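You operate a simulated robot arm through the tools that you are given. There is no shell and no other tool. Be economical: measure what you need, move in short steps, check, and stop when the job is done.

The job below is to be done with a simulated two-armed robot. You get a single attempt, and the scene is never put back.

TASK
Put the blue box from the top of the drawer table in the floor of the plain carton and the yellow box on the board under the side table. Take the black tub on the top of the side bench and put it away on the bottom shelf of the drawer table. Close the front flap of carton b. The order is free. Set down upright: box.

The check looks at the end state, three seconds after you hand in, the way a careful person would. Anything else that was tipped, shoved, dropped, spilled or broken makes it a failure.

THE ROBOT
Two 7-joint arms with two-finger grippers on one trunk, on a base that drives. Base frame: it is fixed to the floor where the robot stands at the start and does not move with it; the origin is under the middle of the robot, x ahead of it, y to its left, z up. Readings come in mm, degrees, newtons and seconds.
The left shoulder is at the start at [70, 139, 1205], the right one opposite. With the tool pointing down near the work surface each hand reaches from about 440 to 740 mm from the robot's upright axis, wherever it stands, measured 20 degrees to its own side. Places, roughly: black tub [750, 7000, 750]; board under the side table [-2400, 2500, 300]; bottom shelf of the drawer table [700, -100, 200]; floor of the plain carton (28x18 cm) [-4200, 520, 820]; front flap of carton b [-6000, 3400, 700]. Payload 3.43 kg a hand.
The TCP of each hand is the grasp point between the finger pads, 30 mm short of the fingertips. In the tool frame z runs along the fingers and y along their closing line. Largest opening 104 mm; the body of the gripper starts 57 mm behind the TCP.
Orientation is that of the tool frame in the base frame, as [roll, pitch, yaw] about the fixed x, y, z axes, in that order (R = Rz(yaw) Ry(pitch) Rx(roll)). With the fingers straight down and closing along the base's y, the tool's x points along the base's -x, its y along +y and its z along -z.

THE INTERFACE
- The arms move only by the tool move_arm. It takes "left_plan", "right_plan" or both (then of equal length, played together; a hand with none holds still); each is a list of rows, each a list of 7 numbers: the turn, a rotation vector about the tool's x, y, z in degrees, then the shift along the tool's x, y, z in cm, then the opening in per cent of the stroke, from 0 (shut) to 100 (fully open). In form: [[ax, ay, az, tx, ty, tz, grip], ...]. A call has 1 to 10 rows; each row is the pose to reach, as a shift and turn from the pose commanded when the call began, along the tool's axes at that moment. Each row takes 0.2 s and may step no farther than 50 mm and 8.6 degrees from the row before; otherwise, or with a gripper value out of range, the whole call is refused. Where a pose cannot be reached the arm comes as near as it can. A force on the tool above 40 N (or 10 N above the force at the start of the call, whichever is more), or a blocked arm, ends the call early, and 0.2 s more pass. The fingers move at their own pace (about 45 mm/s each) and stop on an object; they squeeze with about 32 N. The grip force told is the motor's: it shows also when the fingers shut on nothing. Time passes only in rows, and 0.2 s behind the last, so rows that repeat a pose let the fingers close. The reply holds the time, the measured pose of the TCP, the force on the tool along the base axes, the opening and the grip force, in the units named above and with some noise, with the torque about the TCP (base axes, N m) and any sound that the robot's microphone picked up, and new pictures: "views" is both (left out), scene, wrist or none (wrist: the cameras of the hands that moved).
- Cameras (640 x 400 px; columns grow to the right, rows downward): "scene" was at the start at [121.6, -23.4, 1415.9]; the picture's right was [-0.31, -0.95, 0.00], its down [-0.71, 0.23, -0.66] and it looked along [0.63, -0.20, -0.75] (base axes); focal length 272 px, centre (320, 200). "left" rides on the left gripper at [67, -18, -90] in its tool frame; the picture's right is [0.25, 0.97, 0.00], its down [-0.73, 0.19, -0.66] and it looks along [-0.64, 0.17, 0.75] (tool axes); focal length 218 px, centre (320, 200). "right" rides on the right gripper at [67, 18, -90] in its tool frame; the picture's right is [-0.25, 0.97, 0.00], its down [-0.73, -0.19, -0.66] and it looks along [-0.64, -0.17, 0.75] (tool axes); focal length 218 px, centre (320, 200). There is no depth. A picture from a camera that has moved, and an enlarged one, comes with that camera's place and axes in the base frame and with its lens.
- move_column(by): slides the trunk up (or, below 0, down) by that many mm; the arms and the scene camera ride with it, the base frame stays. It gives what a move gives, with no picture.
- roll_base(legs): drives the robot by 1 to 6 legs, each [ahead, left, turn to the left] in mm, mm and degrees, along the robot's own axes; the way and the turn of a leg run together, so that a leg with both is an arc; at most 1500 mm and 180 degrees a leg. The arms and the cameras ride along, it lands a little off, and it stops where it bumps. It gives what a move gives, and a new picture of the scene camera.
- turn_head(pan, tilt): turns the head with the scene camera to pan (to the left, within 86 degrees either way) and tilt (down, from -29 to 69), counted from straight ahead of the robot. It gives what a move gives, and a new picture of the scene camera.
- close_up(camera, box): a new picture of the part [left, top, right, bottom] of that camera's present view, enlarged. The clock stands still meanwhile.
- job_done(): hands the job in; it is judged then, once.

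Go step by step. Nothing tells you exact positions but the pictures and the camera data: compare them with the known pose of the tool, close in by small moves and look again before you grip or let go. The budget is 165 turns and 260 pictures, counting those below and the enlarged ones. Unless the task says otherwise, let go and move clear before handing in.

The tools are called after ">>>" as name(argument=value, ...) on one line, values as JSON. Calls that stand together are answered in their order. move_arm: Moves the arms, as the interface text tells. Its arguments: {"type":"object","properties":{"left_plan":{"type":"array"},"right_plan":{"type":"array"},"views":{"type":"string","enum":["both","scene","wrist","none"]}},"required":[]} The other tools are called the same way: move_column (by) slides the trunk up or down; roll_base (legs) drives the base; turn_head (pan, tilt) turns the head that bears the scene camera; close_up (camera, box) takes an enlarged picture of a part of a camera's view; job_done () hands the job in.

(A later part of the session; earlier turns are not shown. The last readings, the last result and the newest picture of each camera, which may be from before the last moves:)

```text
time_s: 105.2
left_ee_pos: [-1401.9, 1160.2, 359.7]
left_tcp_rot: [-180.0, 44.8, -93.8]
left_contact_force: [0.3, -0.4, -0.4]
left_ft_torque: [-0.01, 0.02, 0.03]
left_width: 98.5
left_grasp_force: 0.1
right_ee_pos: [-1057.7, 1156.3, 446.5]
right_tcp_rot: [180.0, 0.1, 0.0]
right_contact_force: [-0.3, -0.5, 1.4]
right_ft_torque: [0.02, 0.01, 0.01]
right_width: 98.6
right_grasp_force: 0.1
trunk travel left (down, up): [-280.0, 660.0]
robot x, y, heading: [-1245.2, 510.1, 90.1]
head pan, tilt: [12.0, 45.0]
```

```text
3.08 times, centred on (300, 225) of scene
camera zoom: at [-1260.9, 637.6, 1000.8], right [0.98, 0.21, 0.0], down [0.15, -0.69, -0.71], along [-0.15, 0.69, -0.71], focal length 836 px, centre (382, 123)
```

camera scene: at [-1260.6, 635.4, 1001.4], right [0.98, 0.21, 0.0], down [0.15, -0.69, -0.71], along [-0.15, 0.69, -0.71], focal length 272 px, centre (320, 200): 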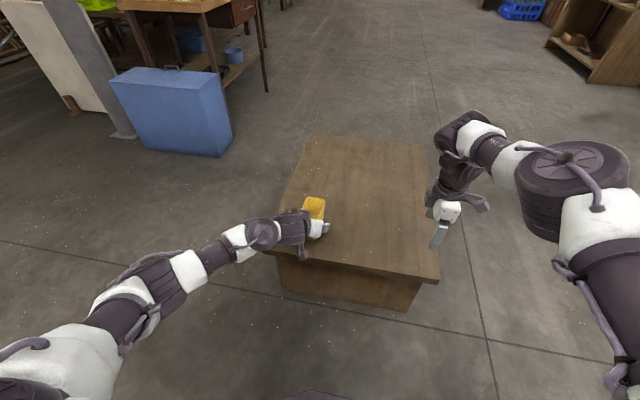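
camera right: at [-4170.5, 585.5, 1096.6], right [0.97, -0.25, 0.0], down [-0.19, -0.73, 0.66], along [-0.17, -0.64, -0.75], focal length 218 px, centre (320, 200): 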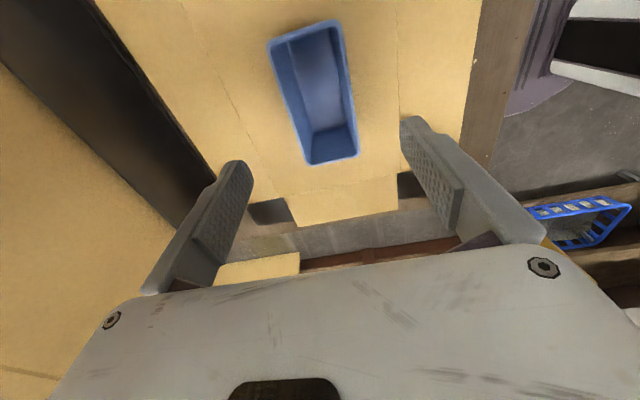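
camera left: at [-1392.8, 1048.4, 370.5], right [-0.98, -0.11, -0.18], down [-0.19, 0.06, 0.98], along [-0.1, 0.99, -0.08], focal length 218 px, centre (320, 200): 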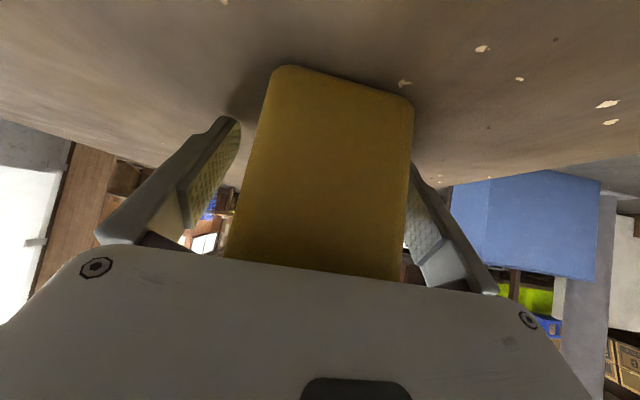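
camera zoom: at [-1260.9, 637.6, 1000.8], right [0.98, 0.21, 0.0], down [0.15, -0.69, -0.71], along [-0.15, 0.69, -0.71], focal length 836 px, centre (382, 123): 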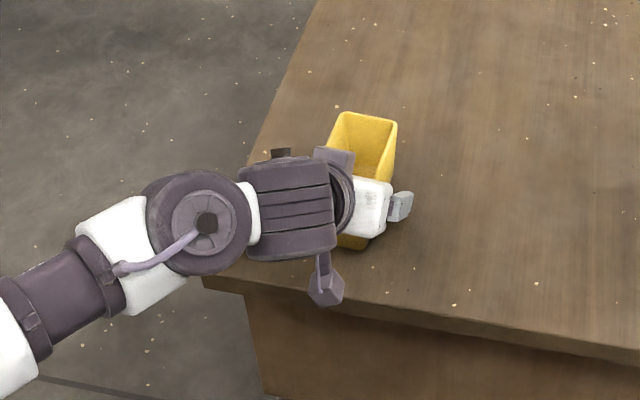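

It's free of contact at z 360, and that's deep enough on the sides. I'll close the fingers.

>>> move_arm(left_plan=[[0, 0, 0, 0, 0, 0, 0], [0, 0, 0, 0, 0, 0, 0], [0, 0, 0, 0, 0, 0, 0], [0, 0, 0, 0, 0, 0, 0], [0, 0, 0, 0, 0, 0, 0]], views="none")

>>> move_arm(left_plan=[[0, 0, 0, -2, 0, -2, 0], [0, 0, 0, -4, 0, -4, 0], [0, 0, 0, -6, 0, -6, 0], [0, 0, 0, -6, 0, -6, 0]])

```text
time_s: 106.4
left_ee_pos: [-1402.9, 1159.7, 359.8]
left_tcp_rot: [-180.0, 45.0, -93.7]
left_contact_force: [0.1, 1.0, 0.4]
left_ft_torque: [-0.03, 0.02, -0.04]
left_width: 60.3
left_grasp_force: 32.2
right_ee_pos: [-1057.1, 1157.2, 446.6]
right_tcp_rot: [180.0, 0.0, 0.0]
right_contact_force: [0.2, -0.2, -0.8]
right_ft_torque: [0.0, 0.0, 0.02]
right_width: 98.9
right_grasp_force: 0.0
trunk travel left (down, up): [-280.0, 660.0]
robot x, y, heading: [-1243.8, 508.1, 89.7]
head pan, tilt: [12.0, 45.0]
```

```text
time_s: 107.4
left_ee_pos: [-1403.8, 1160.4, 444.6]
left_tcp_rot: [180.0, 44.8, -94.0]
left_contact_force: [-0.5, -0.4, -1.3]
left_ft_torque: [0.01, -0.03, -0.06]
left_width: 60.2
left_grasp_force: 32.4
right_ee_pos: [-1056.6, 1156.4, 445.9]
right_tcp_rot: [180.0, 0.0, 0.0]
right_contact_force: [-0.4, 0.6, 0.8]
right_ft_torque: [0.03, -0.05, -0.03]
right_width: 98.7
right_grasp_force: 0.2
trunk travel left (down, up): [-280.0, 660.0]
robot x, y, heading: [-1241.3, 506.6, 89.6]
head pan, tilt: [12.0, 45.0]
camera scene: at [-1261.0, 637.5, 1000.8], right [0.98, 0.21, 0.0], down [0.15, -0.69, -0.71], along [-0.15, 0.69, -0.71], focal length 272 px, centre (320, 200)
camera left: at [-1392.4, 1047.7, 460.9], right [-0.98, -0.11, -0.18], down [-0.19, 0.07, 0.98], along [-0.1, 0.99, -0.09], focal length 218 px, centre (320, 200)
```

scene: 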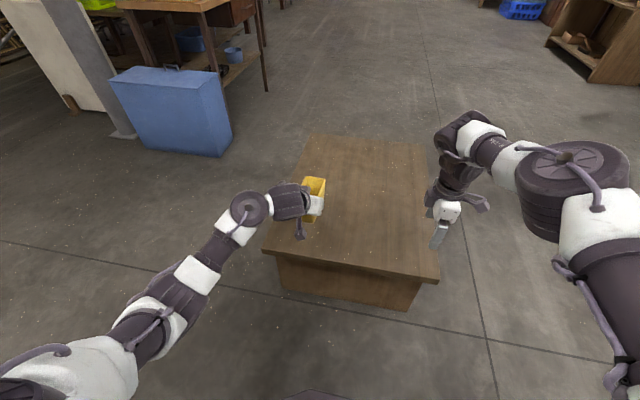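
left: 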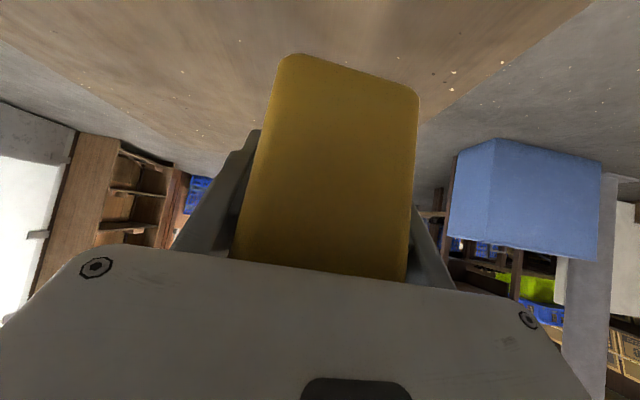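

The box is secure and level. I'll drive round the bench's east side and face the side table from the east.

>>> roll_base(legs=[[-400, 0, 0], [0, -700, 0], [1500, 0, 0], [850, 0, 0], [0, 0, 90]])

>>> turn_head(pan=0, tilt=15)

```text
time_s: 128.4
left_ee_pos: [-1189.0, 2308.6, 444.4]
left_tcp_rot: [180.0, 44.9, -3.4]
left_contact_force: [-0.1, -1.0, -0.4]
left_ft_torque: [-0.01, -0.03, -0.02]
left_width: 60.3
left_grasp_force: 32.1
right_ee_pos: [-1187.4, 2653.4, 446.7]
right_tcp_rot: [180.0, 0.0, 90.3]
right_contact_force: [0.1, 0.4, -0.3]
right_ft_torque: [0.01, -0.01, 0.02]
right_width: 98.7
right_grasp_force: 0.1
trunk travel left (down, up): [-280.0, 660.0]
robot x, y, heading: [-539.7, 2475.9, -180.1]
head pan, tilt: [12.0, 45.0]
camera scene: at [-670.4, 2457.9, 1000.9], right [-0.21, 0.98, 0.0], down [0.69, 0.15, -0.71], along [-0.69, -0.15, -0.71], focal length 272 px, centre (320, 200)
```

scene: 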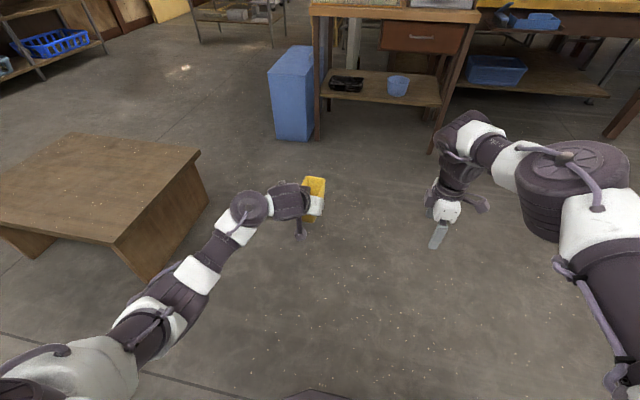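

```text
time_s: 129.3
left_ee_pos: [-1190.1, 2309.1, 443.9]
left_tcp_rot: [180.0, 44.8, -3.5]
left_contact_force: [0.6, -0.9, -1.4]
left_ft_torque: [-0.03, -0.02, 0.03]
left_width: 60.3
left_grasp_force: 32.0
right_ee_pos: [-1188.5, 2655.2, 446.6]
right_tcp_rot: [-179.9, 0.0, 90.3]
right_contact_force: [1.1, -0.1, 0.7]
right_ft_torque: [-0.03, -0.01, 0.0]
right_width: 98.8
right_grasp_force: 0.1
trunk travel left (down, up): [-280.0, 660.0]
robot x, y, heading: [-540.0, 2473.5, -180.0]
head pan, tilt: [0.0, 15.0]
camera scene: at [-684.4, 2474.8, 1047.6], right [0.0, 1.0, 0.0], down [0.26, 0.0, -0.97], along [-0.97, 0.0, -0.26], focal length 272 px, centre (320, 200)
```

scene: 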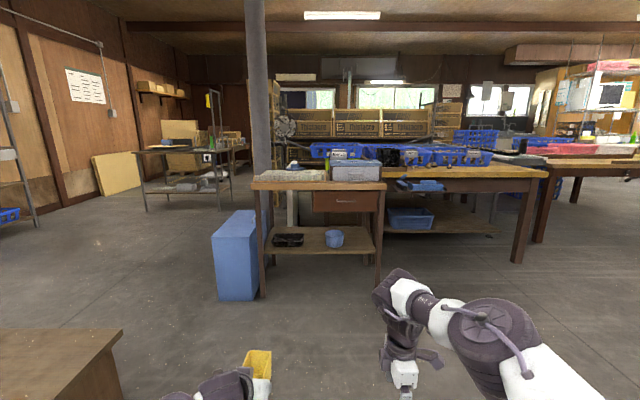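

>>> close_up(camera="scene", box=[200, 140, 420, 310])

```text
2.35 times, centred on (310, 225) of scene
camera zoom: at [-684.4, 2474.8, 1047.6], right [0.0, 1.0, 0.0], down [0.26, 0.0, -0.97], along [-0.97, 0.0, -0.26], focal length 639 px, centre (344, 141)
```

zoom: 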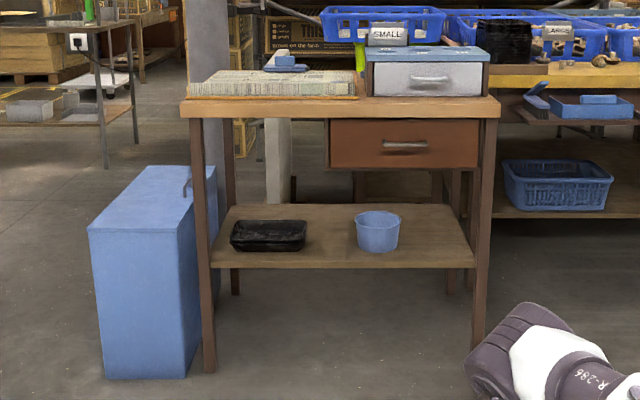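

The board is at about z 310–325 and carries a black tray and a blue mug. There's a free gap right of the mug, at y ≈ 2625–2795, so I'll aim for y ≈ 2708. First I'll tuck the right hand back, straighten the box's yaw and drive closer.

>>> move_arm(left_plan=[[-0.6, 0, -0.6, 0, 0, 0, 0], [-1.2, 0, -1.2, 0, 0, 0, 0], [-1.8, 0, -1.8, 0, 0, 0, 0], [-2.4, 0, -2.4, 0, 0, 0, 0]], right_plan=[[0, 0, 0, 0, 4, -4, 95], [0, 0, 0, 0, 8, -6, 95], [0, 0, 0, 0, 12, -8, 95], [0, 0, 0, 0, 15, -10, 95]], views="none")

>>> roll_base(legs=[[0, -400, 0], [830, 0, 0]])

>>> turn_head(pan=10, tilt=35)

```text
refused: row 1 steps farther than a row can; nothing moved
```

```text
time_s: 135.9
left_ee_pos: [-2026.6, 2710.6, 444.7]
left_tcp_rot: [-180.0, 44.9, -3.7]
left_contact_force: [-0.3, 0.3, -0.4]
left_ft_torque: [-0.03, -0.02, 0.0]
left_width: 60.5
left_grasp_force: 32.3
right_ee_pos: [-2024.0, 3056.5, 445.4]
right_tcp_rot: [180.0, 0.1, 90.3]
right_contact_force: [0.6, -0.2, 0.8]
right_ft_torque: [0.01, -0.02, -0.02]
right_width: 98.5
right_grasp_force: 0.1
trunk travel left (down, up): [-280.0, 660.0]
robot x, y, heading: [-1373.4, 2871.7, -180.1]
head pan, tilt: [0.0, 15.0]
camera scene: at [-1521.4, 2875.6, 1047.6], right [0.0, 1.0, 0.0], down [0.26, 0.0, -0.97], along [-0.97, 0.0, -0.26], focal length 272 px, centre (320, 200)
```

scene: 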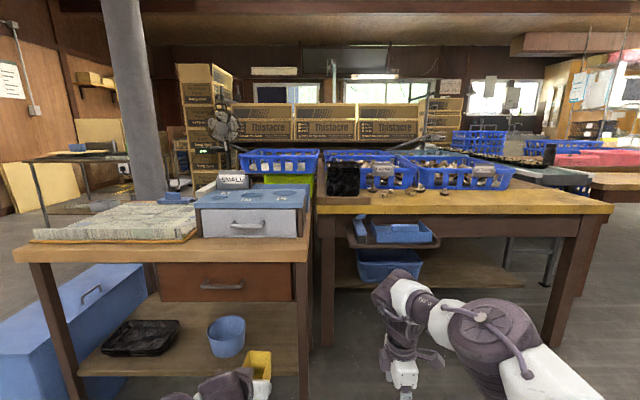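

```text
time_s: 136.7
left_ee_pos: [-2026.7, 2710.5, 444.0]
left_tcp_rot: [-179.9, 44.8, -3.7]
left_contact_force: [0.1, -0.1, -0.3]
left_ft_torque: [0.0, -0.01, -0.03]
left_width: 60.5
left_grasp_force: 32.0
right_ee_pos: [-2025.3, 3056.3, 447.0]
right_tcp_rot: [-179.9, 0.0, 90.2]
right_contact_force: [-1.0, -0.3, -0.3]
right_ft_torque: [-0.01, -0.02, 0.01]
right_width: 99.0
right_grasp_force: 0.2
trunk travel left (down, up): [-280.0, 660.0]
robot x, y, heading: [-1376.4, 2871.6, -180.1]
head pan, tilt: [10.0, 35.0]
camera scene: at [-1514.5, 2860.3, 1015.7], right [-0.18, 0.98, 0.0], down [0.56, 0.1, -0.82], along [-0.81, -0.14, -0.57], focal length 272 px, centre (320, 200)
```

scene: 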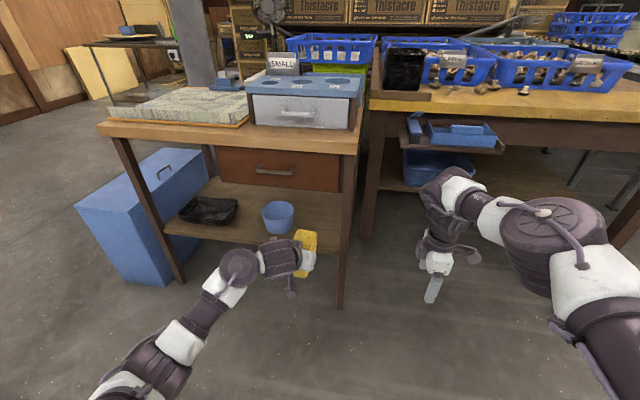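

The board's top is z ≈ 320 and its front edge x ≈ -2193. The gap is centred on y 2708, where the box already sits. I'll straighten the yaw, lower 50 mm and creep in.

>>> move_arm(left_plan=[[-1.2, 0, -1.2, 0, 0, 0, 0], [-2.5, 0, -2.5, 0, 0, 0, 0]], views="none")

>>> move_column(by=-48)

>>> roll_base(legs=[[110, 0, 0]])

>>> close_up(camera="left", box=[0, 0, 640, 400])

```text
time_s: 137.3
left_ee_pos: [-2026.8, 2709.3, 444.2]
left_tcp_rot: [-179.9, 44.8, -0.1]
left_contact_force: [0.2, -0.1, -0.5]
left_ft_torque: [0.04, -0.02, -0.02]
left_width: 60.6
left_grasp_force: 31.8
right_ee_pos: [-2023.1, 3056.7, 447.3]
right_tcp_rot: [-180.0, 0.0, 90.2]
right_contact_force: [0.3, -0.4, 0.4]
right_ft_torque: [0.0, 0.0, 0.0]
right_width: 98.9
right_grasp_force: 0.1
trunk travel left (down, up): [-280.0, 660.0]
robot x, y, heading: [-1374.9, 2875.8, -179.9]
head pan, tilt: [10.0, 35.0]
```

```text
time_s: 138.2
left_ee_pos: [-2025.9, 2711.1, 396.6]
left_tcp_rot: [180.0, 44.8, -0.1]
left_contact_force: [-0.3, -0.2, -0.4]
left_ft_torque: [0.0, -0.03, 0.01]
left_width: 60.1
left_grasp_force: 32.1
right_ee_pos: [-2024.7, 3057.1, 398.1]
right_tcp_rot: [179.9, 0.1, 90.2]
right_contact_force: [0.3, 0.6, -0.1]
right_ft_torque: [-0.03, -0.02, 0.0]
right_width: 98.8
right_grasp_force: 0.1
trunk travel left (down, up): [-232.0, 708.0]
robot x, y, heading: [-1373.0, 2873.8, -179.7]
head pan, tilt: [10.0, 35.0]
```

```text
time_s: 139.4
left_ee_pos: [-2137.2, 2711.4, 396.2]
left_tcp_rot: [-179.9, 44.8, -0.1]
left_contact_force: [0.2, 0.6, -1.2]
left_ft_torque: [-0.02, -0.02, 0.0]
left_width: 60.3
left_grasp_force: 32.0
right_ee_pos: [-2135.9, 3056.3, 398.7]
right_tcp_rot: [-179.9, 0.1, 90.2]
right_contact_force: [0.2, 0.7, 0.1]
right_ft_torque: [-0.02, -0.01, -0.02]
right_width: 99.0
right_grasp_force: 0.1
trunk travel left (down, up): [-232.0, 708.0]
robot x, y, heading: [-1482.5, 2876.2, -179.7]
head pan, tilt: [10.0, 35.0]
camera scene: at [-1625.0, 2860.1, 967.6], right [-0.18, 0.98, 0.0], down [0.57, 0.1, -0.82], along [-0.81, -0.14, -0.57], focal length 272 px, centre (320, 200)
```

scene: 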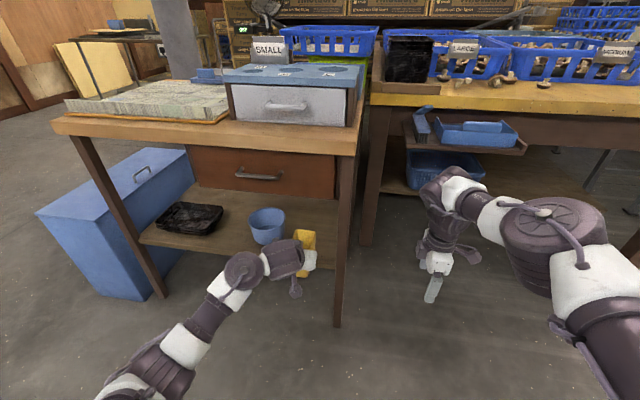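

```text
1.00 times, centred on (320, 200) of left (not enlarged: the box is as wide or as high as the picture)
camera zoom: at [-2025.3, 2728.4, 412.2], right [0.18, -0.97, -0.18], down [-0.05, -0.19, 0.98], along [-0.98, -0.16, -0.09], focal length 218 px, centre (320, 200)
```

zoom: 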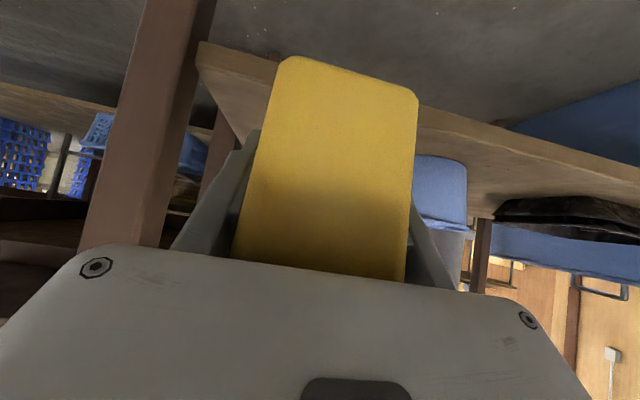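

The line is good: the leg is about 60 mm off on one side and the mug about the same on the other. I'll drive in 115 mm more.

>>> roll_base(legs=[[115, 0, 0]])

>>> close_up(camera="left", box=[0, 0, 640, 400])

```text
time_s: 140.6
left_ee_pos: [-2250.5, 2711.4, 394.3]
left_tcp_rot: [180.0, 44.8, -0.2]
left_contact_force: [0.1, -1.1, -1.2]
left_ft_torque: [0.01, 0.0, -0.01]
left_width: 60.3
left_grasp_force: 32.0
right_ee_pos: [-2249.3, 3056.1, 397.6]
right_tcp_rot: [-180.0, 0.0, 90.1]
right_contact_force: [0.1, 0.2, -0.5]
right_ft_torque: [-0.01, -0.02, -0.02]
right_width: 99.0
right_grasp_force: 0.0
trunk travel left (down, up): [-232.0, 708.0]
robot x, y, heading: [-1595.8, 2869.2, -180.0]
head pan, tilt: [10.0, 35.0]
camera scene: at [-1739.6, 2859.8, 967.6], right [-0.18, 0.98, 0.0], down [0.57, 0.1, -0.82], along [-0.81, -0.14, -0.57], focal length 272 px, centre (320, 200)
```

scene: 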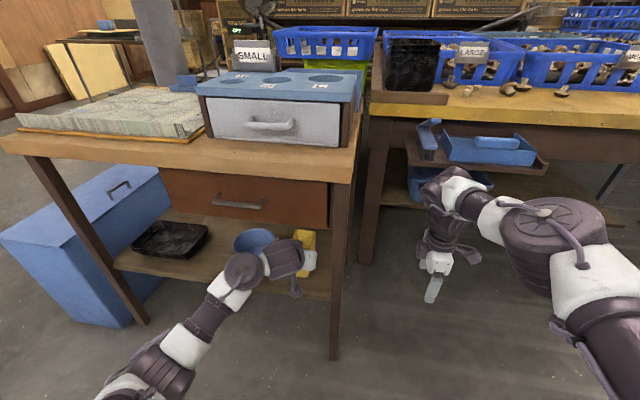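

```text
1.00 times, centred on (320, 200) of left (not enlarged: the box is as wide or as high as the picture)
camera zoom: at [-2139.9, 2728.1, 412.1], right [0.18, -0.97, -0.18], down [-0.05, -0.19, 0.98], along [-0.98, -0.16, -0.09], focal length 218 px, centre (320, 200)
```

zoom: 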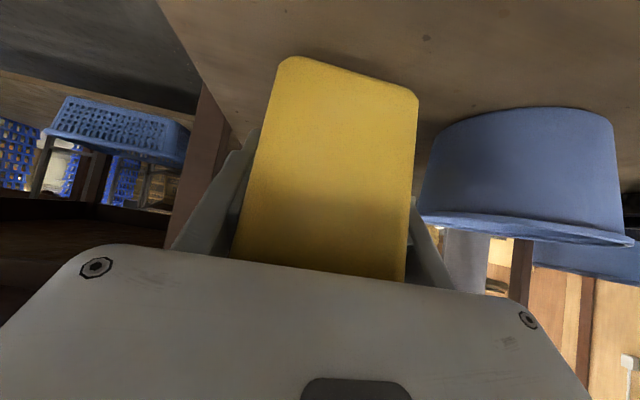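

>>> move_arm(left_plan=[[0, 0, 0, 0.4, 0, 0.4, 0], [0, 0, 0, 0.8, 0, 0.8, 0], [0, 0, 0, 0.8, 0, 0.8, 0]], views="none")

>>> move_arm(left_plan=[[0, 0, 0, 0.25, 0, 0.25, 0], [0, 0, 0, 0.5, 0, 0.5, 0], [0, 0, 0, 0.5, 0, 0.5, 0]], views="wrist")

```text
time_s: 141.4
left_ee_pos: [-2251.2, 2711.3, 384.7]
left_tcp_rot: [179.9, 44.9, -0.1]
left_contact_force: [0.1, -0.4, -0.8]
left_ft_torque: [-0.01, -0.04, 0.01]
left_width: 60.4
left_grasp_force: 32.4
right_ee_pos: [-2249.3, 3055.3, 398.0]
right_tcp_rot: [180.0, 0.0, 90.2]
right_contact_force: [0.0, 0.2, 0.1]
right_ft_torque: [0.01, -0.03, 0.01]
right_width: 98.6
right_grasp_force: 0.1
trunk travel left (down, up): [-232.0, 708.0]
robot x, y, heading: [-1601.4, 2874.7, -180.1]
head pan, tilt: [10.0, 35.0]
```

```text
time_s: 142.2
left_ee_pos: [-2250.4, 2711.3, 377.9]
left_tcp_rot: [180.0, 44.9, -0.2]
left_contact_force: [0.2, -0.6, 0.0]
left_ft_torque: [0.01, 0.0, 0.01]
left_width: 60.6
left_grasp_force: 31.7
right_ee_pos: [-2249.1, 3056.2, 398.0]
right_tcp_rot: [180.0, 0.0, 90.2]
right_contact_force: [-1.0, -0.3, -0.8]
right_ft_torque: [0.0, 0.02, 0.02]
right_width: 98.8
right_grasp_force: 0.1
trunk travel left (down, up): [-232.0, 708.0]
robot x, y, heading: [-1599.0, 2873.2, -179.7]
head pan, tilt: [10.0, 35.0]
camera left: at [-2139.4, 2728.5, 394.1], right [0.18, -0.97, -0.18], down [-0.05, -0.19, 0.98], along [-0.98, -0.16, -0.09], focal length 218 px, centre (320, 200)
```

left: 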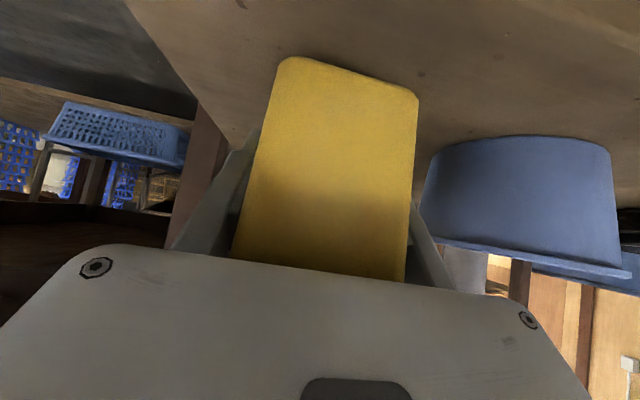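

>>> move_arm(left_plan=[[0, 0, 0, 0.25, 0, 0.25, 0], [0, 0, 0, 0.5, 0, 0.5, 0], [0, 0, 0, 0.5, 0, 0.5, 0]], views="none")

>>> move_arm(left_plan=[[0, 0, 0, 0.25, 0, 0.25, 0], [0, 0, 0, 0.5, 0, 0.5, 0], [0, 0, 0, 0.5, 0, 0.5, 0]], views="wrist")

```text
time_s: 143.0
left_ee_pos: [-2251.8, 2710.5, 370.8]
left_tcp_rot: [-179.9, 44.9, -0.2]
left_contact_force: [-0.1, -0.2, -0.5]
left_ft_torque: [-0.02, -0.01, -0.01]
left_width: 60.6
left_grasp_force: 32.0
right_ee_pos: [-2250.4, 3056.3, 398.4]
right_tcp_rot: [180.0, -0.1, 90.3]
right_contact_force: [-1.1, -0.4, 0.0]
right_ft_torque: [-0.01, -0.04, 0.0]
right_width: 98.8
right_grasp_force: 0.1
trunk travel left (down, up): [-232.0, 708.0]
robot x, y, heading: [-1597.3, 2871.8, -179.8]
head pan, tilt: [10.0, 35.0]
```

```text
time_s: 143.8
left_ee_pos: [-2249.9, 2711.4, 363.2]
left_tcp_rot: [-180.0, 44.9, 0.0]
left_contact_force: [0.2, -0.1, -0.5]
left_ft_torque: [-0.03, -0.03, -0.02]
left_width: 60.4
left_grasp_force: 31.5
right_ee_pos: [-2250.0, 3056.9, 399.1]
right_tcp_rot: [-180.0, 0.0, 90.1]
right_contact_force: [0.5, -0.4, -0.5]
right_ft_torque: [-0.02, 0.0, -0.01]
right_width: 98.9
right_grasp_force: 0.0
trunk travel left (down, up): [-232.0, 708.0]
robot x, y, heading: [-1596.1, 2876.7, -180.0]
head pan, tilt: [10.0, 35.0]
camera left: at [-2139.6, 2728.4, 379.6], right [0.18, -0.97, -0.18], down [-0.05, -0.19, 0.98], along [-0.98, -0.16, -0.09], focal length 218 px, centre (320, 200)
```

left: 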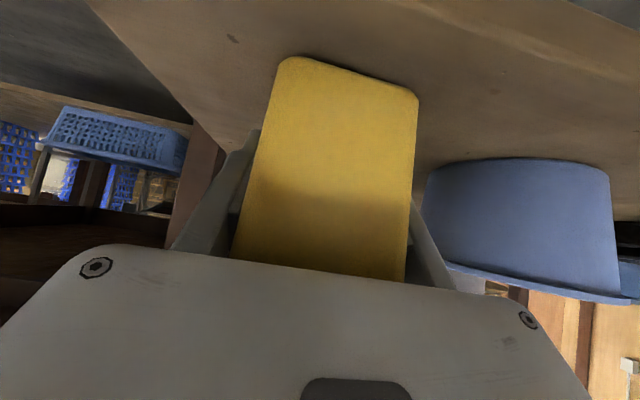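

No contact yet, so the board is nearer z 300 and its edge farther in, about x -2220. I'll advance 45 mm so the whole box is over the board, then keep lowering.

>>> roll_base(legs=[[45, 0, 0]])

>>> move_arm(left_plan=[[0, 0, 0, 0.2, 0, 0.2, 0], [0, 0, 0, 0.4, 0, 0.4, 0], [0, 0, 0, 0.4, 0, 0.4, 0]], views="wrist")

```text
time_s: 144.7
left_ee_pos: [-2295.9, 2711.6, 362.1]
left_tcp_rot: [179.9, 44.7, -0.1]
left_contact_force: [0.4, 0.2, -0.8]
left_ft_torque: [-0.02, 0.0, -0.02]
left_width: 60.4
left_grasp_force: 31.6
right_ee_pos: [-2295.2, 3055.6, 397.1]
right_tcp_rot: [-180.0, 0.0, 90.2]
right_contact_force: [-0.4, 0.6, 0.0]
right_ft_torque: [0.0, 0.01, 0.01]
right_width: 98.9
right_grasp_force: 0.2
trunk travel left (down, up): [-232.0, 708.0]
robot x, y, heading: [-1641.3, 2879.1, -180.2]
head pan, tilt: [10.0, 35.0]
camera scene: at [-1784.5, 2859.7, 967.6], right [-0.18, 0.98, 0.0], down [0.57, 0.1, -0.82], along [-0.81, -0.14, -0.57], focal length 272 px, centre (320, 200)
```

scene: 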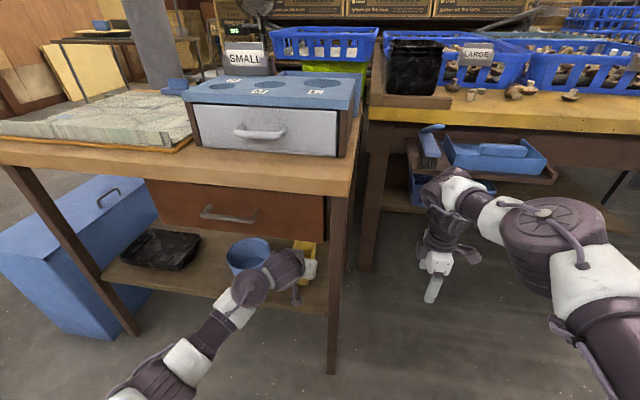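

```text
time_s: 145.5
left_ee_pos: [-2295.7, 2710.2, 359.3]
left_tcp_rot: [-179.9, 44.9, 0.0]
left_contact_force: [-0.3, -0.8, 4.4]
left_ft_torque: [-0.17, 0.41, 0.08]
left_width: 60.2
left_grasp_force: 31.8
right_ee_pos: [-2293.3, 3055.1, 399.3]
right_tcp_rot: [-180.0, 0.0, 90.2]
right_contact_force: [0.5, 0.8, 0.3]
right_ft_torque: [0.02, -0.03, -0.01]
right_width: 99.0
right_grasp_force: 0.0
trunk travel left (down, up): [-232.0, 708.0]
robot x, y, heading: [-1641.0, 2873.4, -179.8]
head pan, tilt: [10.0, 35.0]
camera left: at [-2184.7, 2728.8, 375.4], right [0.18, -0.97, -0.18], down [-0.05, -0.19, 0.98], along [-0.98, -0.16, -0.08], focal length 218 px, centre (320, 200)
```

left: 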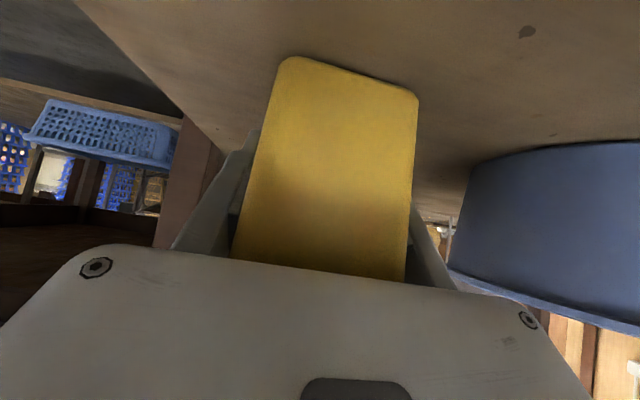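

The far end of the box touches first, lightly. I'll lower 2 mm more, then open part way, mindful of the mug.

>>> move_arm(left_plan=[[0, 0, 0, 0.15, 0, 0.15, 0], [0, 0, 0, 0.15, 0, 0.15, 0], [0, 0, 0, 0.15, 0, 0.15, 40], [0, 0, 0, 0.15, 0, 0.15, 70], [0, 0, 0, 0.15, 0, 0.15, 82], [0, 0, 0, 0.15, 0, 0.15, 82], [0, 0, 0, 0.15, 0, 0.15, 82]], views="both")

```text
time_s: 147.1
left_ee_pos: [-2295.9, 2710.6, 355.4]
left_tcp_rot: [-180.0, 44.9, -0.1]
left_contact_force: [-0.3, -0.2, 0.4]
left_ft_torque: [-0.01, 0.02, 0.02]
left_width: 85.4
left_grasp_force: 0.0
right_ee_pos: [-2294.8, 3056.8, 399.3]
right_tcp_rot: [179.9, 0.0, 90.2]
right_contact_force: [-0.2, 0.2, 0.4]
right_ft_torque: [0.02, 0.01, 0.0]
right_width: 98.6
right_grasp_force: 0.1
trunk travel left (down, up): [-232.0, 708.0]
robot x, y, heading: [-1643.4, 2871.3, -179.8]
head pan, tilt: [10.0, 35.0]
camera scene: at [-1784.0, 2859.8, 967.7], right [-0.18, 0.98, 0.0], down [0.56, 0.1, -0.82], along [-0.81, -0.14, -0.57], focal length 272 px, centre (320, 200)
camera left: at [-2184.5, 2728.8, 372.3], right [0.18, -0.97, -0.18], down [-0.05, -0.19, 0.98], along [-0.98, -0.16, -0.09], focal length 218 px, centre (320, 200)
```

scene: 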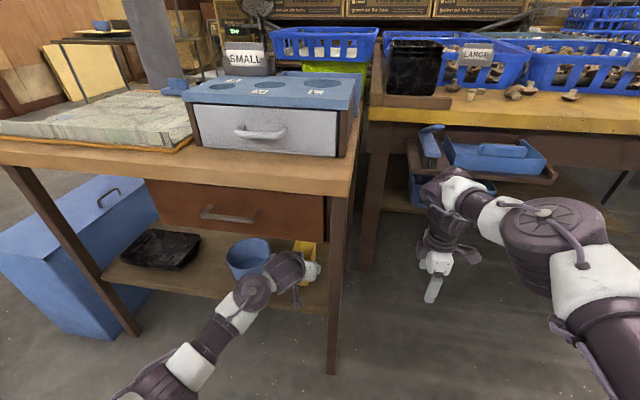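
left: 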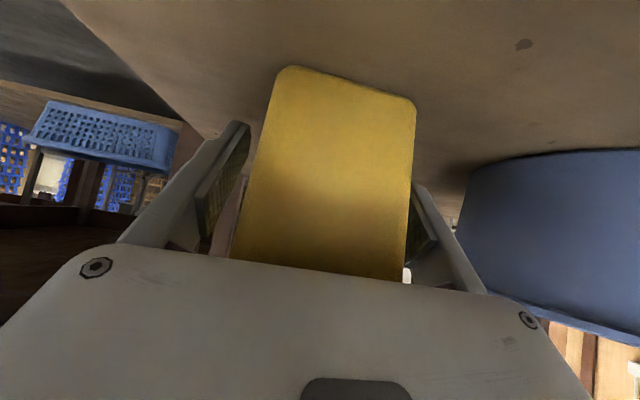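

Released, with the box standing. I'll back straight out and check it.

>>> move_arm(left_plan=[[0, 0, 0, -0.4, 0, -0.4, 82], [0, 0, 0, -0.6, 0, -0.6, 82]], views="none")

>>> roll_base(legs=[[-500, 0, 0]])

>>> close_up(camera="scene", box=[120, 160, 380, 330])

```text
time_s: 147.7
left_ee_pos: [-2296.1, 2711.7, 364.0]
left_tcp_rot: [180.0, 44.9, -0.1]
left_contact_force: [0.1, 0.5, 0.4]
left_ft_torque: [0.0, 0.01, 0.0]
left_width: 85.3
left_grasp_force: 0.0
right_ee_pos: [-2295.0, 3056.2, 398.6]
right_tcp_rot: [180.0, 0.0, 90.2]
right_contact_force: [0.1, -0.4, 0.0]
right_ft_torque: [-0.01, 0.0, -0.02]
right_width: 98.6
right_grasp_force: 0.0
trunk travel left (down, up): [-232.0, 708.0]
robot x, y, heading: [-1640.6, 2874.3, -180.1]
head pan, tilt: [10.0, 35.0]
```

```text
time_s: 150.6
left_ee_pos: [-1800.1, 2711.1, 364.5]
left_tcp_rot: [180.0, 44.9, -0.1]
left_contact_force: [-0.2, 0.4, 0.1]
left_ft_torque: [-0.02, -0.01, 0.0]
left_width: 85.3
left_grasp_force: 0.1
right_ee_pos: [-1798.7, 3055.8, 398.0]
right_tcp_rot: [-180.0, -0.1, 90.3]
right_contact_force: [-0.5, 1.1, -0.5]
right_ft_torque: [-0.03, 0.0, 0.0]
right_width: 98.8
right_grasp_force: 0.1
trunk travel left (down, up): [-232.0, 708.0]
robot x, y, heading: [-1146.1, 2877.3, -180.0]
head pan, tilt: [10.0, 35.0]
camera scene: at [-1287.9, 2860.8, 967.7], right [-0.18, 0.98, 0.0], down [0.56, 0.1, -0.82], along [-0.81, -0.14, -0.57], focal length 272 px, centre (320, 200)
```

scene: 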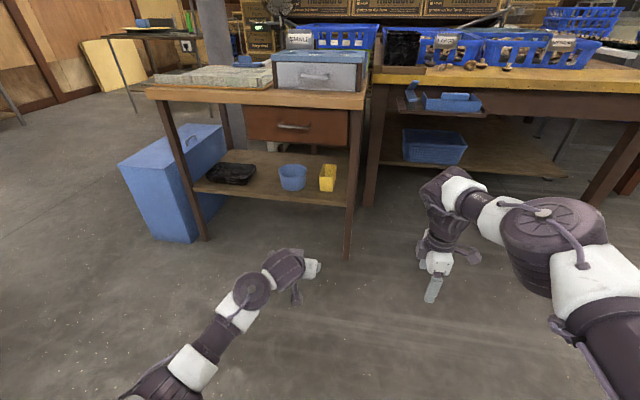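

```text
2.35 times, centred on (250, 245) of scene
camera zoom: at [-1287.9, 2860.8, 967.7], right [-0.18, 0.98, 0.0], down [0.56, 0.1, -0.82], along [-0.81, -0.14, -0.57], focal length 639 px, centre (485, 94)
```

zoom: 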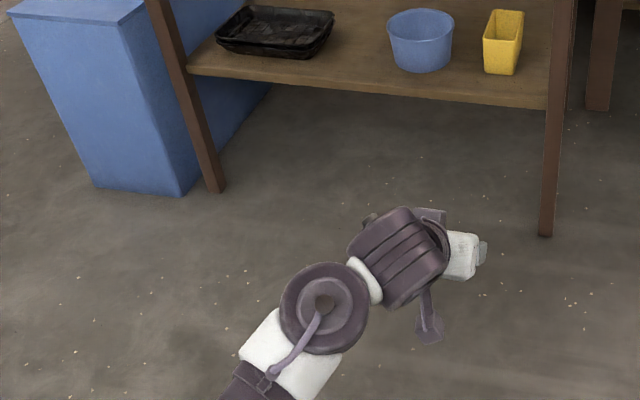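

Yellow stands upright on the board. The black tub is next: I'll raise the trunk and drive north to the side bench.

>>> move_column(by=400)

>>> turn_head(pan=-20, tilt=20)

>>> roll_base(legs=[[0, 0, -90], [0, -700, 0], [1500, 0, 0], [800, 0, 0]])

```text
time_s: 154.5
left_ee_pos: [-1800.9, 2712.4, 764.3]
left_tcp_rot: [180.0, 45.0, -0.1]
left_contact_force: [0.1, -0.6, -0.4]
left_ft_torque: [-0.01, 0.02, -0.02]
left_width: 85.4
left_grasp_force: 0.1
right_ee_pos: [-1798.0, 3057.2, 798.9]
right_tcp_rot: [-179.9, 0.1, 90.3]
right_contact_force: [-0.4, -0.7, 1.1]
right_ft_torque: [0.0, 0.01, -0.01]
right_width: 99.1
right_grasp_force: 0.2
trunk travel left (down, up): [-632.0, 308.0]
robot x, y, heading: [-1150.2, 2877.7, -179.8]
head pan, tilt: [10.0, 35.0]
```

```text
time_s: 155.4
left_ee_pos: [-1800.8, 2711.5, 765.1]
left_tcp_rot: [-179.9, 44.9, -0.2]
left_contact_force: [-0.5, -0.5, 0.2]
left_ft_torque: [0.02, -0.01, 0.0]
left_width: 85.3
left_grasp_force: 0.1
right_ee_pos: [-1799.3, 3056.6, 798.7]
right_tcp_rot: [180.0, 0.0, 90.3]
right_contact_force: [-0.4, 0.0, 0.1]
right_ft_torque: [0.02, -0.02, 0.03]
right_width: 99.0
right_grasp_force: 0.0
trunk travel left (down, up): [-632.0, 308.0]
robot x, y, heading: [-1149.5, 2878.6, -179.6]
head pan, tilt: [-20.0, 20.0]
camera scene: at [-1289.2, 2907.9, 1391.5], right [0.34, 0.94, 0.0], down [0.32, -0.12, -0.94], along [-0.88, 0.32, -0.34], focal length 272 px, centre (320, 200)
```

scene: 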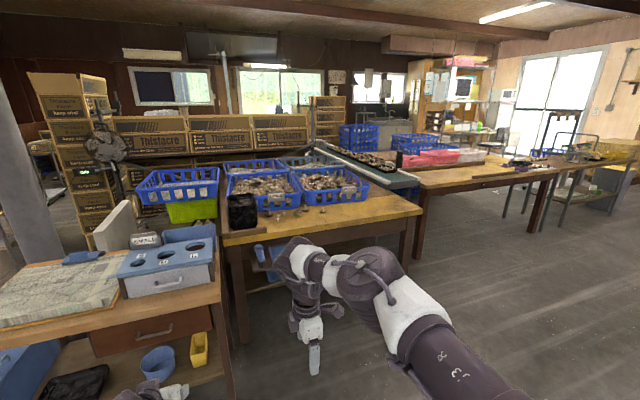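

```text
time_s: 174.0
left_ee_pos: [-589.8, 5823.8, 765.1]
left_tcp_rot: [179.9, 45.0, -90.9]
left_contact_force: [-0.4, 0.3, -0.9]
left_ft_torque: [-0.04, 0.01, 0.02]
left_width: 85.1
left_grasp_force: 0.0
right_ee_pos: [-245.4, 5815.8, 797.6]
right_tcp_rot: [180.0, -0.1, -0.5]
right_contact_force: [0.6, 0.7, -0.4]
right_ft_torque: [-0.01, -0.02, -0.01]
right_width: 98.9
right_grasp_force: 0.0
trunk travel left (down, up): [-632.0, 308.0]
robot x, y, heading: [-435.6, 5168.3, 89.5]
head pan, tilt: [-20.0, 20.0]
camera scene: at [-406.1, 5306.4, 1391.5], right [0.94, -0.35, 0.0], down [-0.12, -0.32, -0.94], along [0.33, 0.88, -0.34], focal length 272 px, centre (320, 200)
```

scene: 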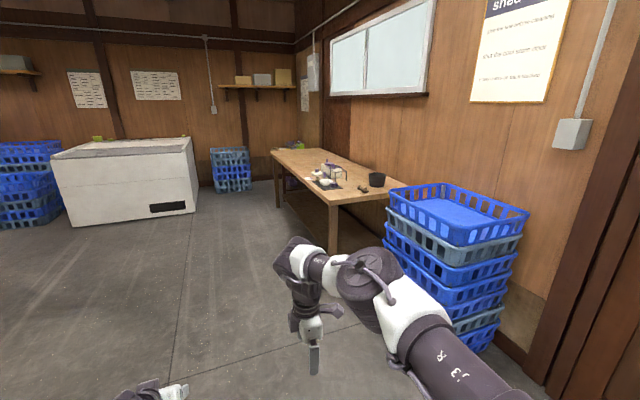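

The tub is a small black pot near the bench's south end. I'll drive nearer to locate it and the bench edges properly.

>>> roll_base(legs=[[1100, 0, 0], [0, 0, -50]])

>>> turn_head(pan=-10, tilt=35)

```text
time_s: 181.8
left_ee_pos: [-32.0, 6809.8, 764.3]
left_tcp_rot: [-180.0, 44.9, -140.2]
left_contact_force: [0.1, -1.2, -0.4]
left_ft_torque: [-0.04, 0.05, 0.0]
left_width: 85.5
left_grasp_force: 0.1
right_ee_pos: [189.4, 6544.4, 798.6]
right_tcp_rot: [-180.0, 0.1, -49.7]
right_contact_force: [0.2, 0.3, 1.1]
right_ft_torque: [0.02, 0.0, 0.01]
right_width: 99.1
right_grasp_force: 0.1
trunk travel left (down, up): [-632.0, 308.0]
robot x, y, heading: [-424.7, 6264.5, 40.1]
head pan, tilt: [-20.0, 20.0]
camera scene: at [-302.9, 6330.7, 1391.5], right [0.34, -0.94, 0.0], down [-0.32, -0.12, -0.94], along [0.88, 0.32, -0.34], focal length 272 px, centre (320, 200)
```

scene: 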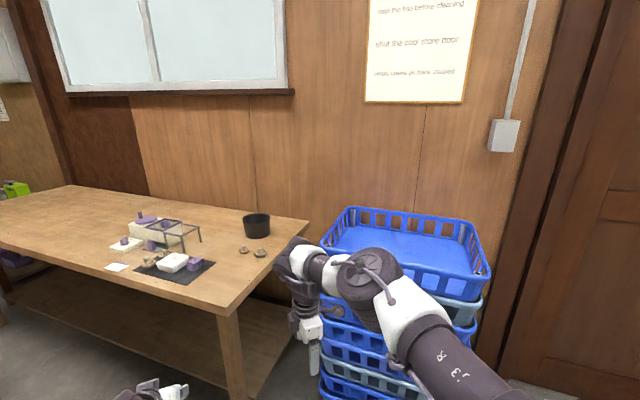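

```text
time_s: 182.6
left_ee_pos: [-32.0, 6810.8, 764.7]
left_tcp_rot: [-179.9, 44.9, -140.0]
left_contact_force: [0.4, 0.8, -0.7]
left_ft_torque: [0.0, 0.03, -0.01]
left_width: 85.0
left_grasp_force: 0.0
right_ee_pos: [189.1, 6544.8, 799.1]
right_tcp_rot: [-180.0, -0.1, -49.7]
right_contact_force: [0.3, 0.2, 0.4]
right_ft_torque: [-0.02, 0.0, -0.02]
right_width: 98.7
right_grasp_force: 0.1
trunk travel left (down, up): [-632.0, 308.0]
robot x, y, heading: [-428.1, 6266.2, 40.1]
head pan, tilt: [-10.0, 35.0]
camera scene: at [-314.3, 6343.0, 1367.8], right [0.5, -0.86, 0.0], down [-0.5, -0.29, -0.82], along [0.71, 0.41, -0.57], focal length 272 px, centre (320, 200)
```

scene: 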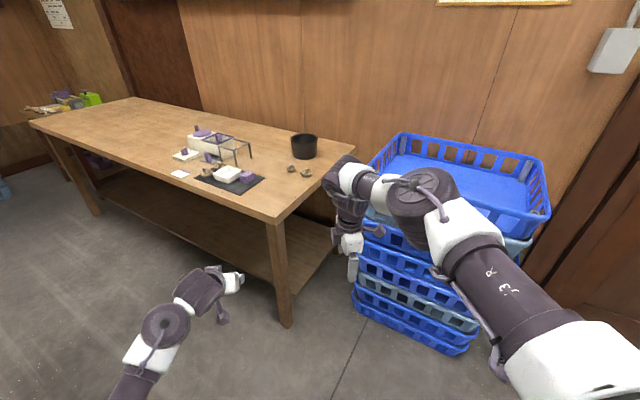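

I put the tub at [750, 7060] on the z 750 bench top, 200 mm from its south end, with a crate stack at x > 610. It looks about 140 mm wide, so I'll pinch its rim with the tilted left hand, reaching diagonally over the bench's corner. First the trunk goes up, then I approach.

>>> move_column(by=170)

>>> roll_base(legs=[[450, -190, 3]])

>>> turn_head(pan=0, tilt=40)

```text
time_s: 184.5
left_ee_pos: [-31.4, 6810.6, 933.7]
left_tcp_rot: [179.9, 44.9, -140.0]
left_contact_force: [0.0, -0.8, 0.1]
left_ft_torque: [0.0, 0.01, 0.02]
left_width: 85.3
left_grasp_force: 0.1
right_ee_pos: [188.9, 6544.8, 968.4]
right_tcp_rot: [-180.0, 0.0, -49.6]
right_contact_force: [-0.2, -0.4, 0.2]
right_ft_torque: [-0.03, 0.01, -0.02]
right_width: 98.8
right_grasp_force: 0.1
trunk travel left (down, up): [-802.0, 138.0]
robot x, y, heading: [-423.8, 6271.1, 40.3]
head pan, tilt: [-10.0, 35.0]
```

```text
time_s: 187.4
left_ee_pos: [404.4, 6989.0, 934.7]
left_tcp_rot: [-180.0, 44.9, -137.2]
left_contact_force: [-0.1, 0.1, 0.0]
left_ft_torque: [0.04, -0.01, 0.02]
left_width: 85.4
left_grasp_force: 0.0
right_ee_pos: [638.4, 6735.1, 970.3]
right_tcp_rot: [-180.0, -0.1, -46.7]
right_contact_force: [0.6, 0.3, -0.3]
right_ft_torque: [0.02, -0.03, 0.01]
right_width: 98.9
right_grasp_force: 0.1
trunk travel left (down, up): [-802.0, 138.0]
robot x, y, heading: [40.2, 6424.0, 43.1]
head pan, tilt: [-10.0, 35.0]
camera scene: at [145.5, 6508.0, 1537.8], right [0.55, -0.84, 0.0], down [-0.48, -0.31, -0.82], along [0.69, 0.45, -0.57], focal length 272 px, centre (320, 200)
```

scene: 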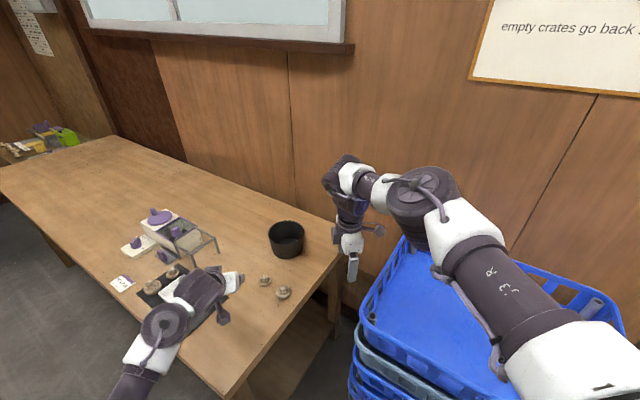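

```text
time_s: 188.1
left_ee_pos: [405.4, 6988.0, 934.9]
left_tcp_rot: [-179.9, 44.9, -137.3]
left_contact_force: [-0.3, 0.0, 0.0]
left_ft_torque: [-0.02, 0.02, -0.04]
left_width: 85.1
left_grasp_force: 0.1
right_ee_pos: [639.7, 6736.7, 968.2]
right_tcp_rot: [180.0, -0.1, -46.9]
right_contact_force: [1.1, 0.2, -0.2]
right_ft_torque: [-0.01, -0.02, -0.02]
right_width: 98.7
right_grasp_force: 0.0
trunk travel left (down, up): [-802.0, 138.0]
robot x, y, heading: [40.9, 6423.0, 42.7]
head pan, tilt: [0.0, 40.0]
camera scene: at [135.2, 6518.6, 1530.1], right [0.68, -0.73, 0.0], down [-0.47, -0.44, -0.77], along [0.56, 0.52, -0.64], focal length 272 px, centre (320, 200)
```

scene: 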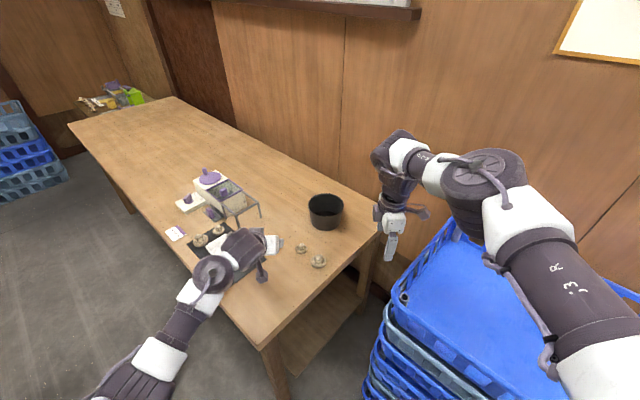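

>>> close_up(camera="scene", box=[270, 160, 390, 260])

```text
4.00 times, centred on (330, 210) of scene
camera zoom: at [135.2, 6518.6, 1530.1], right [0.68, -0.73, 0.0], down [-0.47, -0.44, -0.77], along [0.56, 0.52, -0.64], focal length 1086 px, centre (280, 160)
```

zoom: 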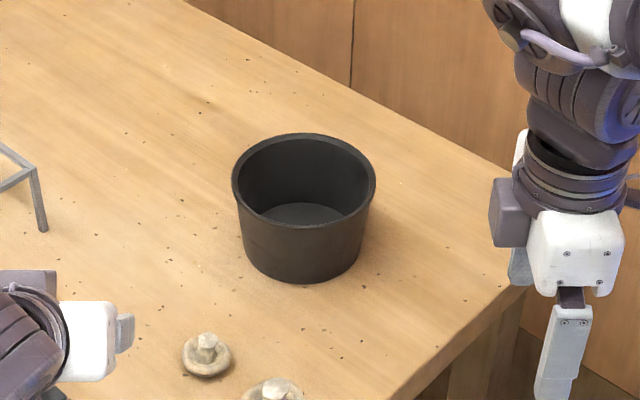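

The tub's rim is at z ≈ 835, its centre at [737, 7045] and its radius 70. I'll retract the right hand and advance 125 mm, then bring the left hand above the tub's left wall.

>>> move_arm(right_plan=[[0, 0, 0, 0, 4, 0, 95], [0, 0, 0, 0, 8, 0, 95], [0, 0, 0, 0, 12, 0, 95], [0, 0, 0, 2, 15, 0, 95]], views="none")

>>> roll_base(legs=[[125, 0, 0]])

```text
time_s: 189.1
left_ee_pos: [405.6, 6987.4, 936.0]
left_tcp_rot: [179.7, 45.0, -137.3]
left_contact_force: [-0.2, -1.2, 0.1]
left_ft_torque: [0.0, 0.01, -0.02]
left_width: 85.3
left_grasp_force: 0.1
right_ee_pos: [542.6, 6615.3, 968.7]
right_tcp_rot: [-179.8, 0.0, -46.9]
right_contact_force: [0.4, 0.1, 0.5]
right_ft_torque: [0.0, 0.05, -0.02]
right_width: 99.1
right_grasp_force: 0.1
trunk travel left (down, up): [-802.0, 138.0]
robot x, y, heading: [37.8, 6428.5, 43.1]
head pan, tilt: [0.0, 40.0]
```

```text
time_s: 190.4
left_ee_pos: [498.3, 7074.9, 935.9]
left_tcp_rot: [-179.9, 45.1, -137.2]
left_contact_force: [0.6, -0.2, -1.0]
left_ft_torque: [0.02, -0.02, 0.01]
left_width: 85.4
left_grasp_force: 0.1
right_ee_pos: [634.4, 6704.0, 969.4]
right_tcp_rot: [-179.9, 0.0, -46.9]
right_contact_force: [-0.8, 0.3, -0.1]
right_ft_torque: [0.02, -0.01, 0.01]
right_width: 98.8
right_grasp_force: 0.1
trunk travel left (down, up): [-802.0, 138.0]
robot x, y, heading: [133.7, 6509.1, 43.0]
head pan, tilt: [0.0, 40.0]
camera scene: at [225.9, 6603.2, 1530.4], right [0.68, -0.73, 0.0], down [-0.47, -0.44, -0.77], along [0.56, 0.52, -0.64], focal length 272 px, centre (320, 200)
```

scene: 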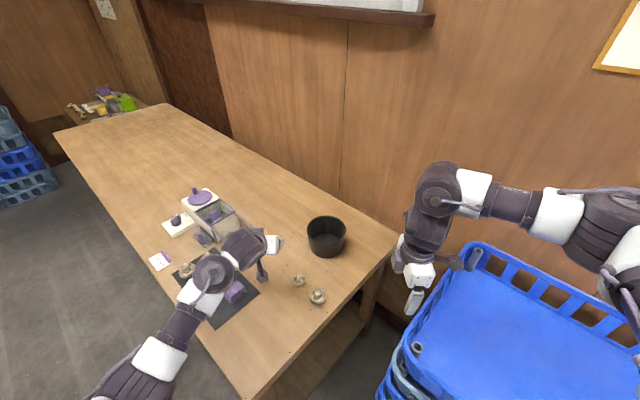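

>>> move_arm(left_plan=[[0, 0, 0, -1.75, -2.36, 2.62, 82], [0, 0, 0, -3.5, -4.73, 5.24, 82], [0, 0, 0, -5.24, -7.1, 7.87, 82], [0, 0, 0, -7.0, -9.46, 10.5, 82], [0, 0, 0, -8.73, -11.8, 13.1, 82], [0, 0, 0, -8.73, -11.8, 13.1, 82]])

```text
time_s: 191.8
left_ee_pos: [677.3, 7089.6, 909.4]
left_tcp_rot: [-179.9, 45.0, -137.0]
left_contact_force: [0.6, 0.0, 0.0]
left_ft_torque: [0.02, -0.02, -0.02]
left_width: 85.5
left_grasp_force: 0.1
left hand out of reach, approached as far as the arm can: row 5, 6
right_ee_pos: [633.3, 6705.8, 969.1]
right_tcp_rot: [180.0, 0.0, -46.8]
right_contact_force: [0.3, 0.7, -0.7]
right_ft_torque: [-0.03, 0.02, -0.03]
right_width: 98.9
right_grasp_force: 0.0
trunk travel left (down, up): [-802.0, 138.0]
robot x, y, heading: [132.1, 6512.4, 42.7]
head pan, tilt: [0.0, 40.0]
camera scene: at [225.7, 6605.4, 1530.2], right [0.68, -0.73, 0.0], down [-0.47, -0.44, -0.77], along [0.56, 0.52, -0.64], focal length 272 px, centre (320, 200)
camera left: at [608.4, 7001.5, 925.7], right [-0.79, 0.59, -0.18], down [-0.09, 0.18, 0.98], along [0.61, 0.79, -0.08], focal length 218 px, centre (320, 200)
```

scene: 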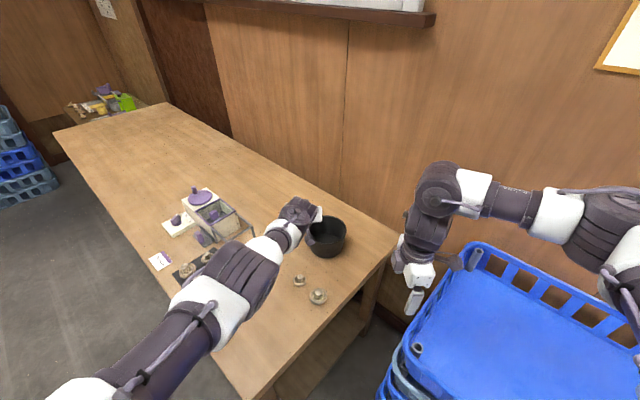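
left: 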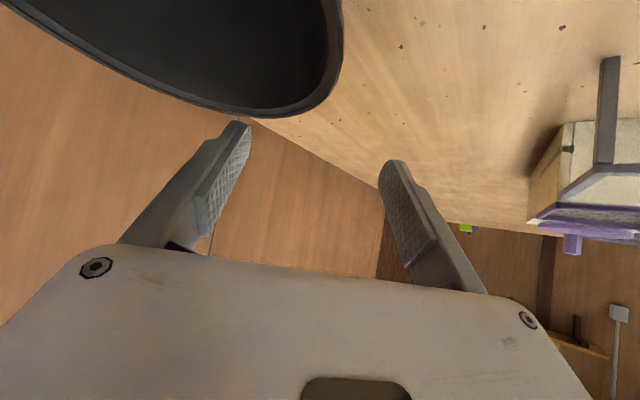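

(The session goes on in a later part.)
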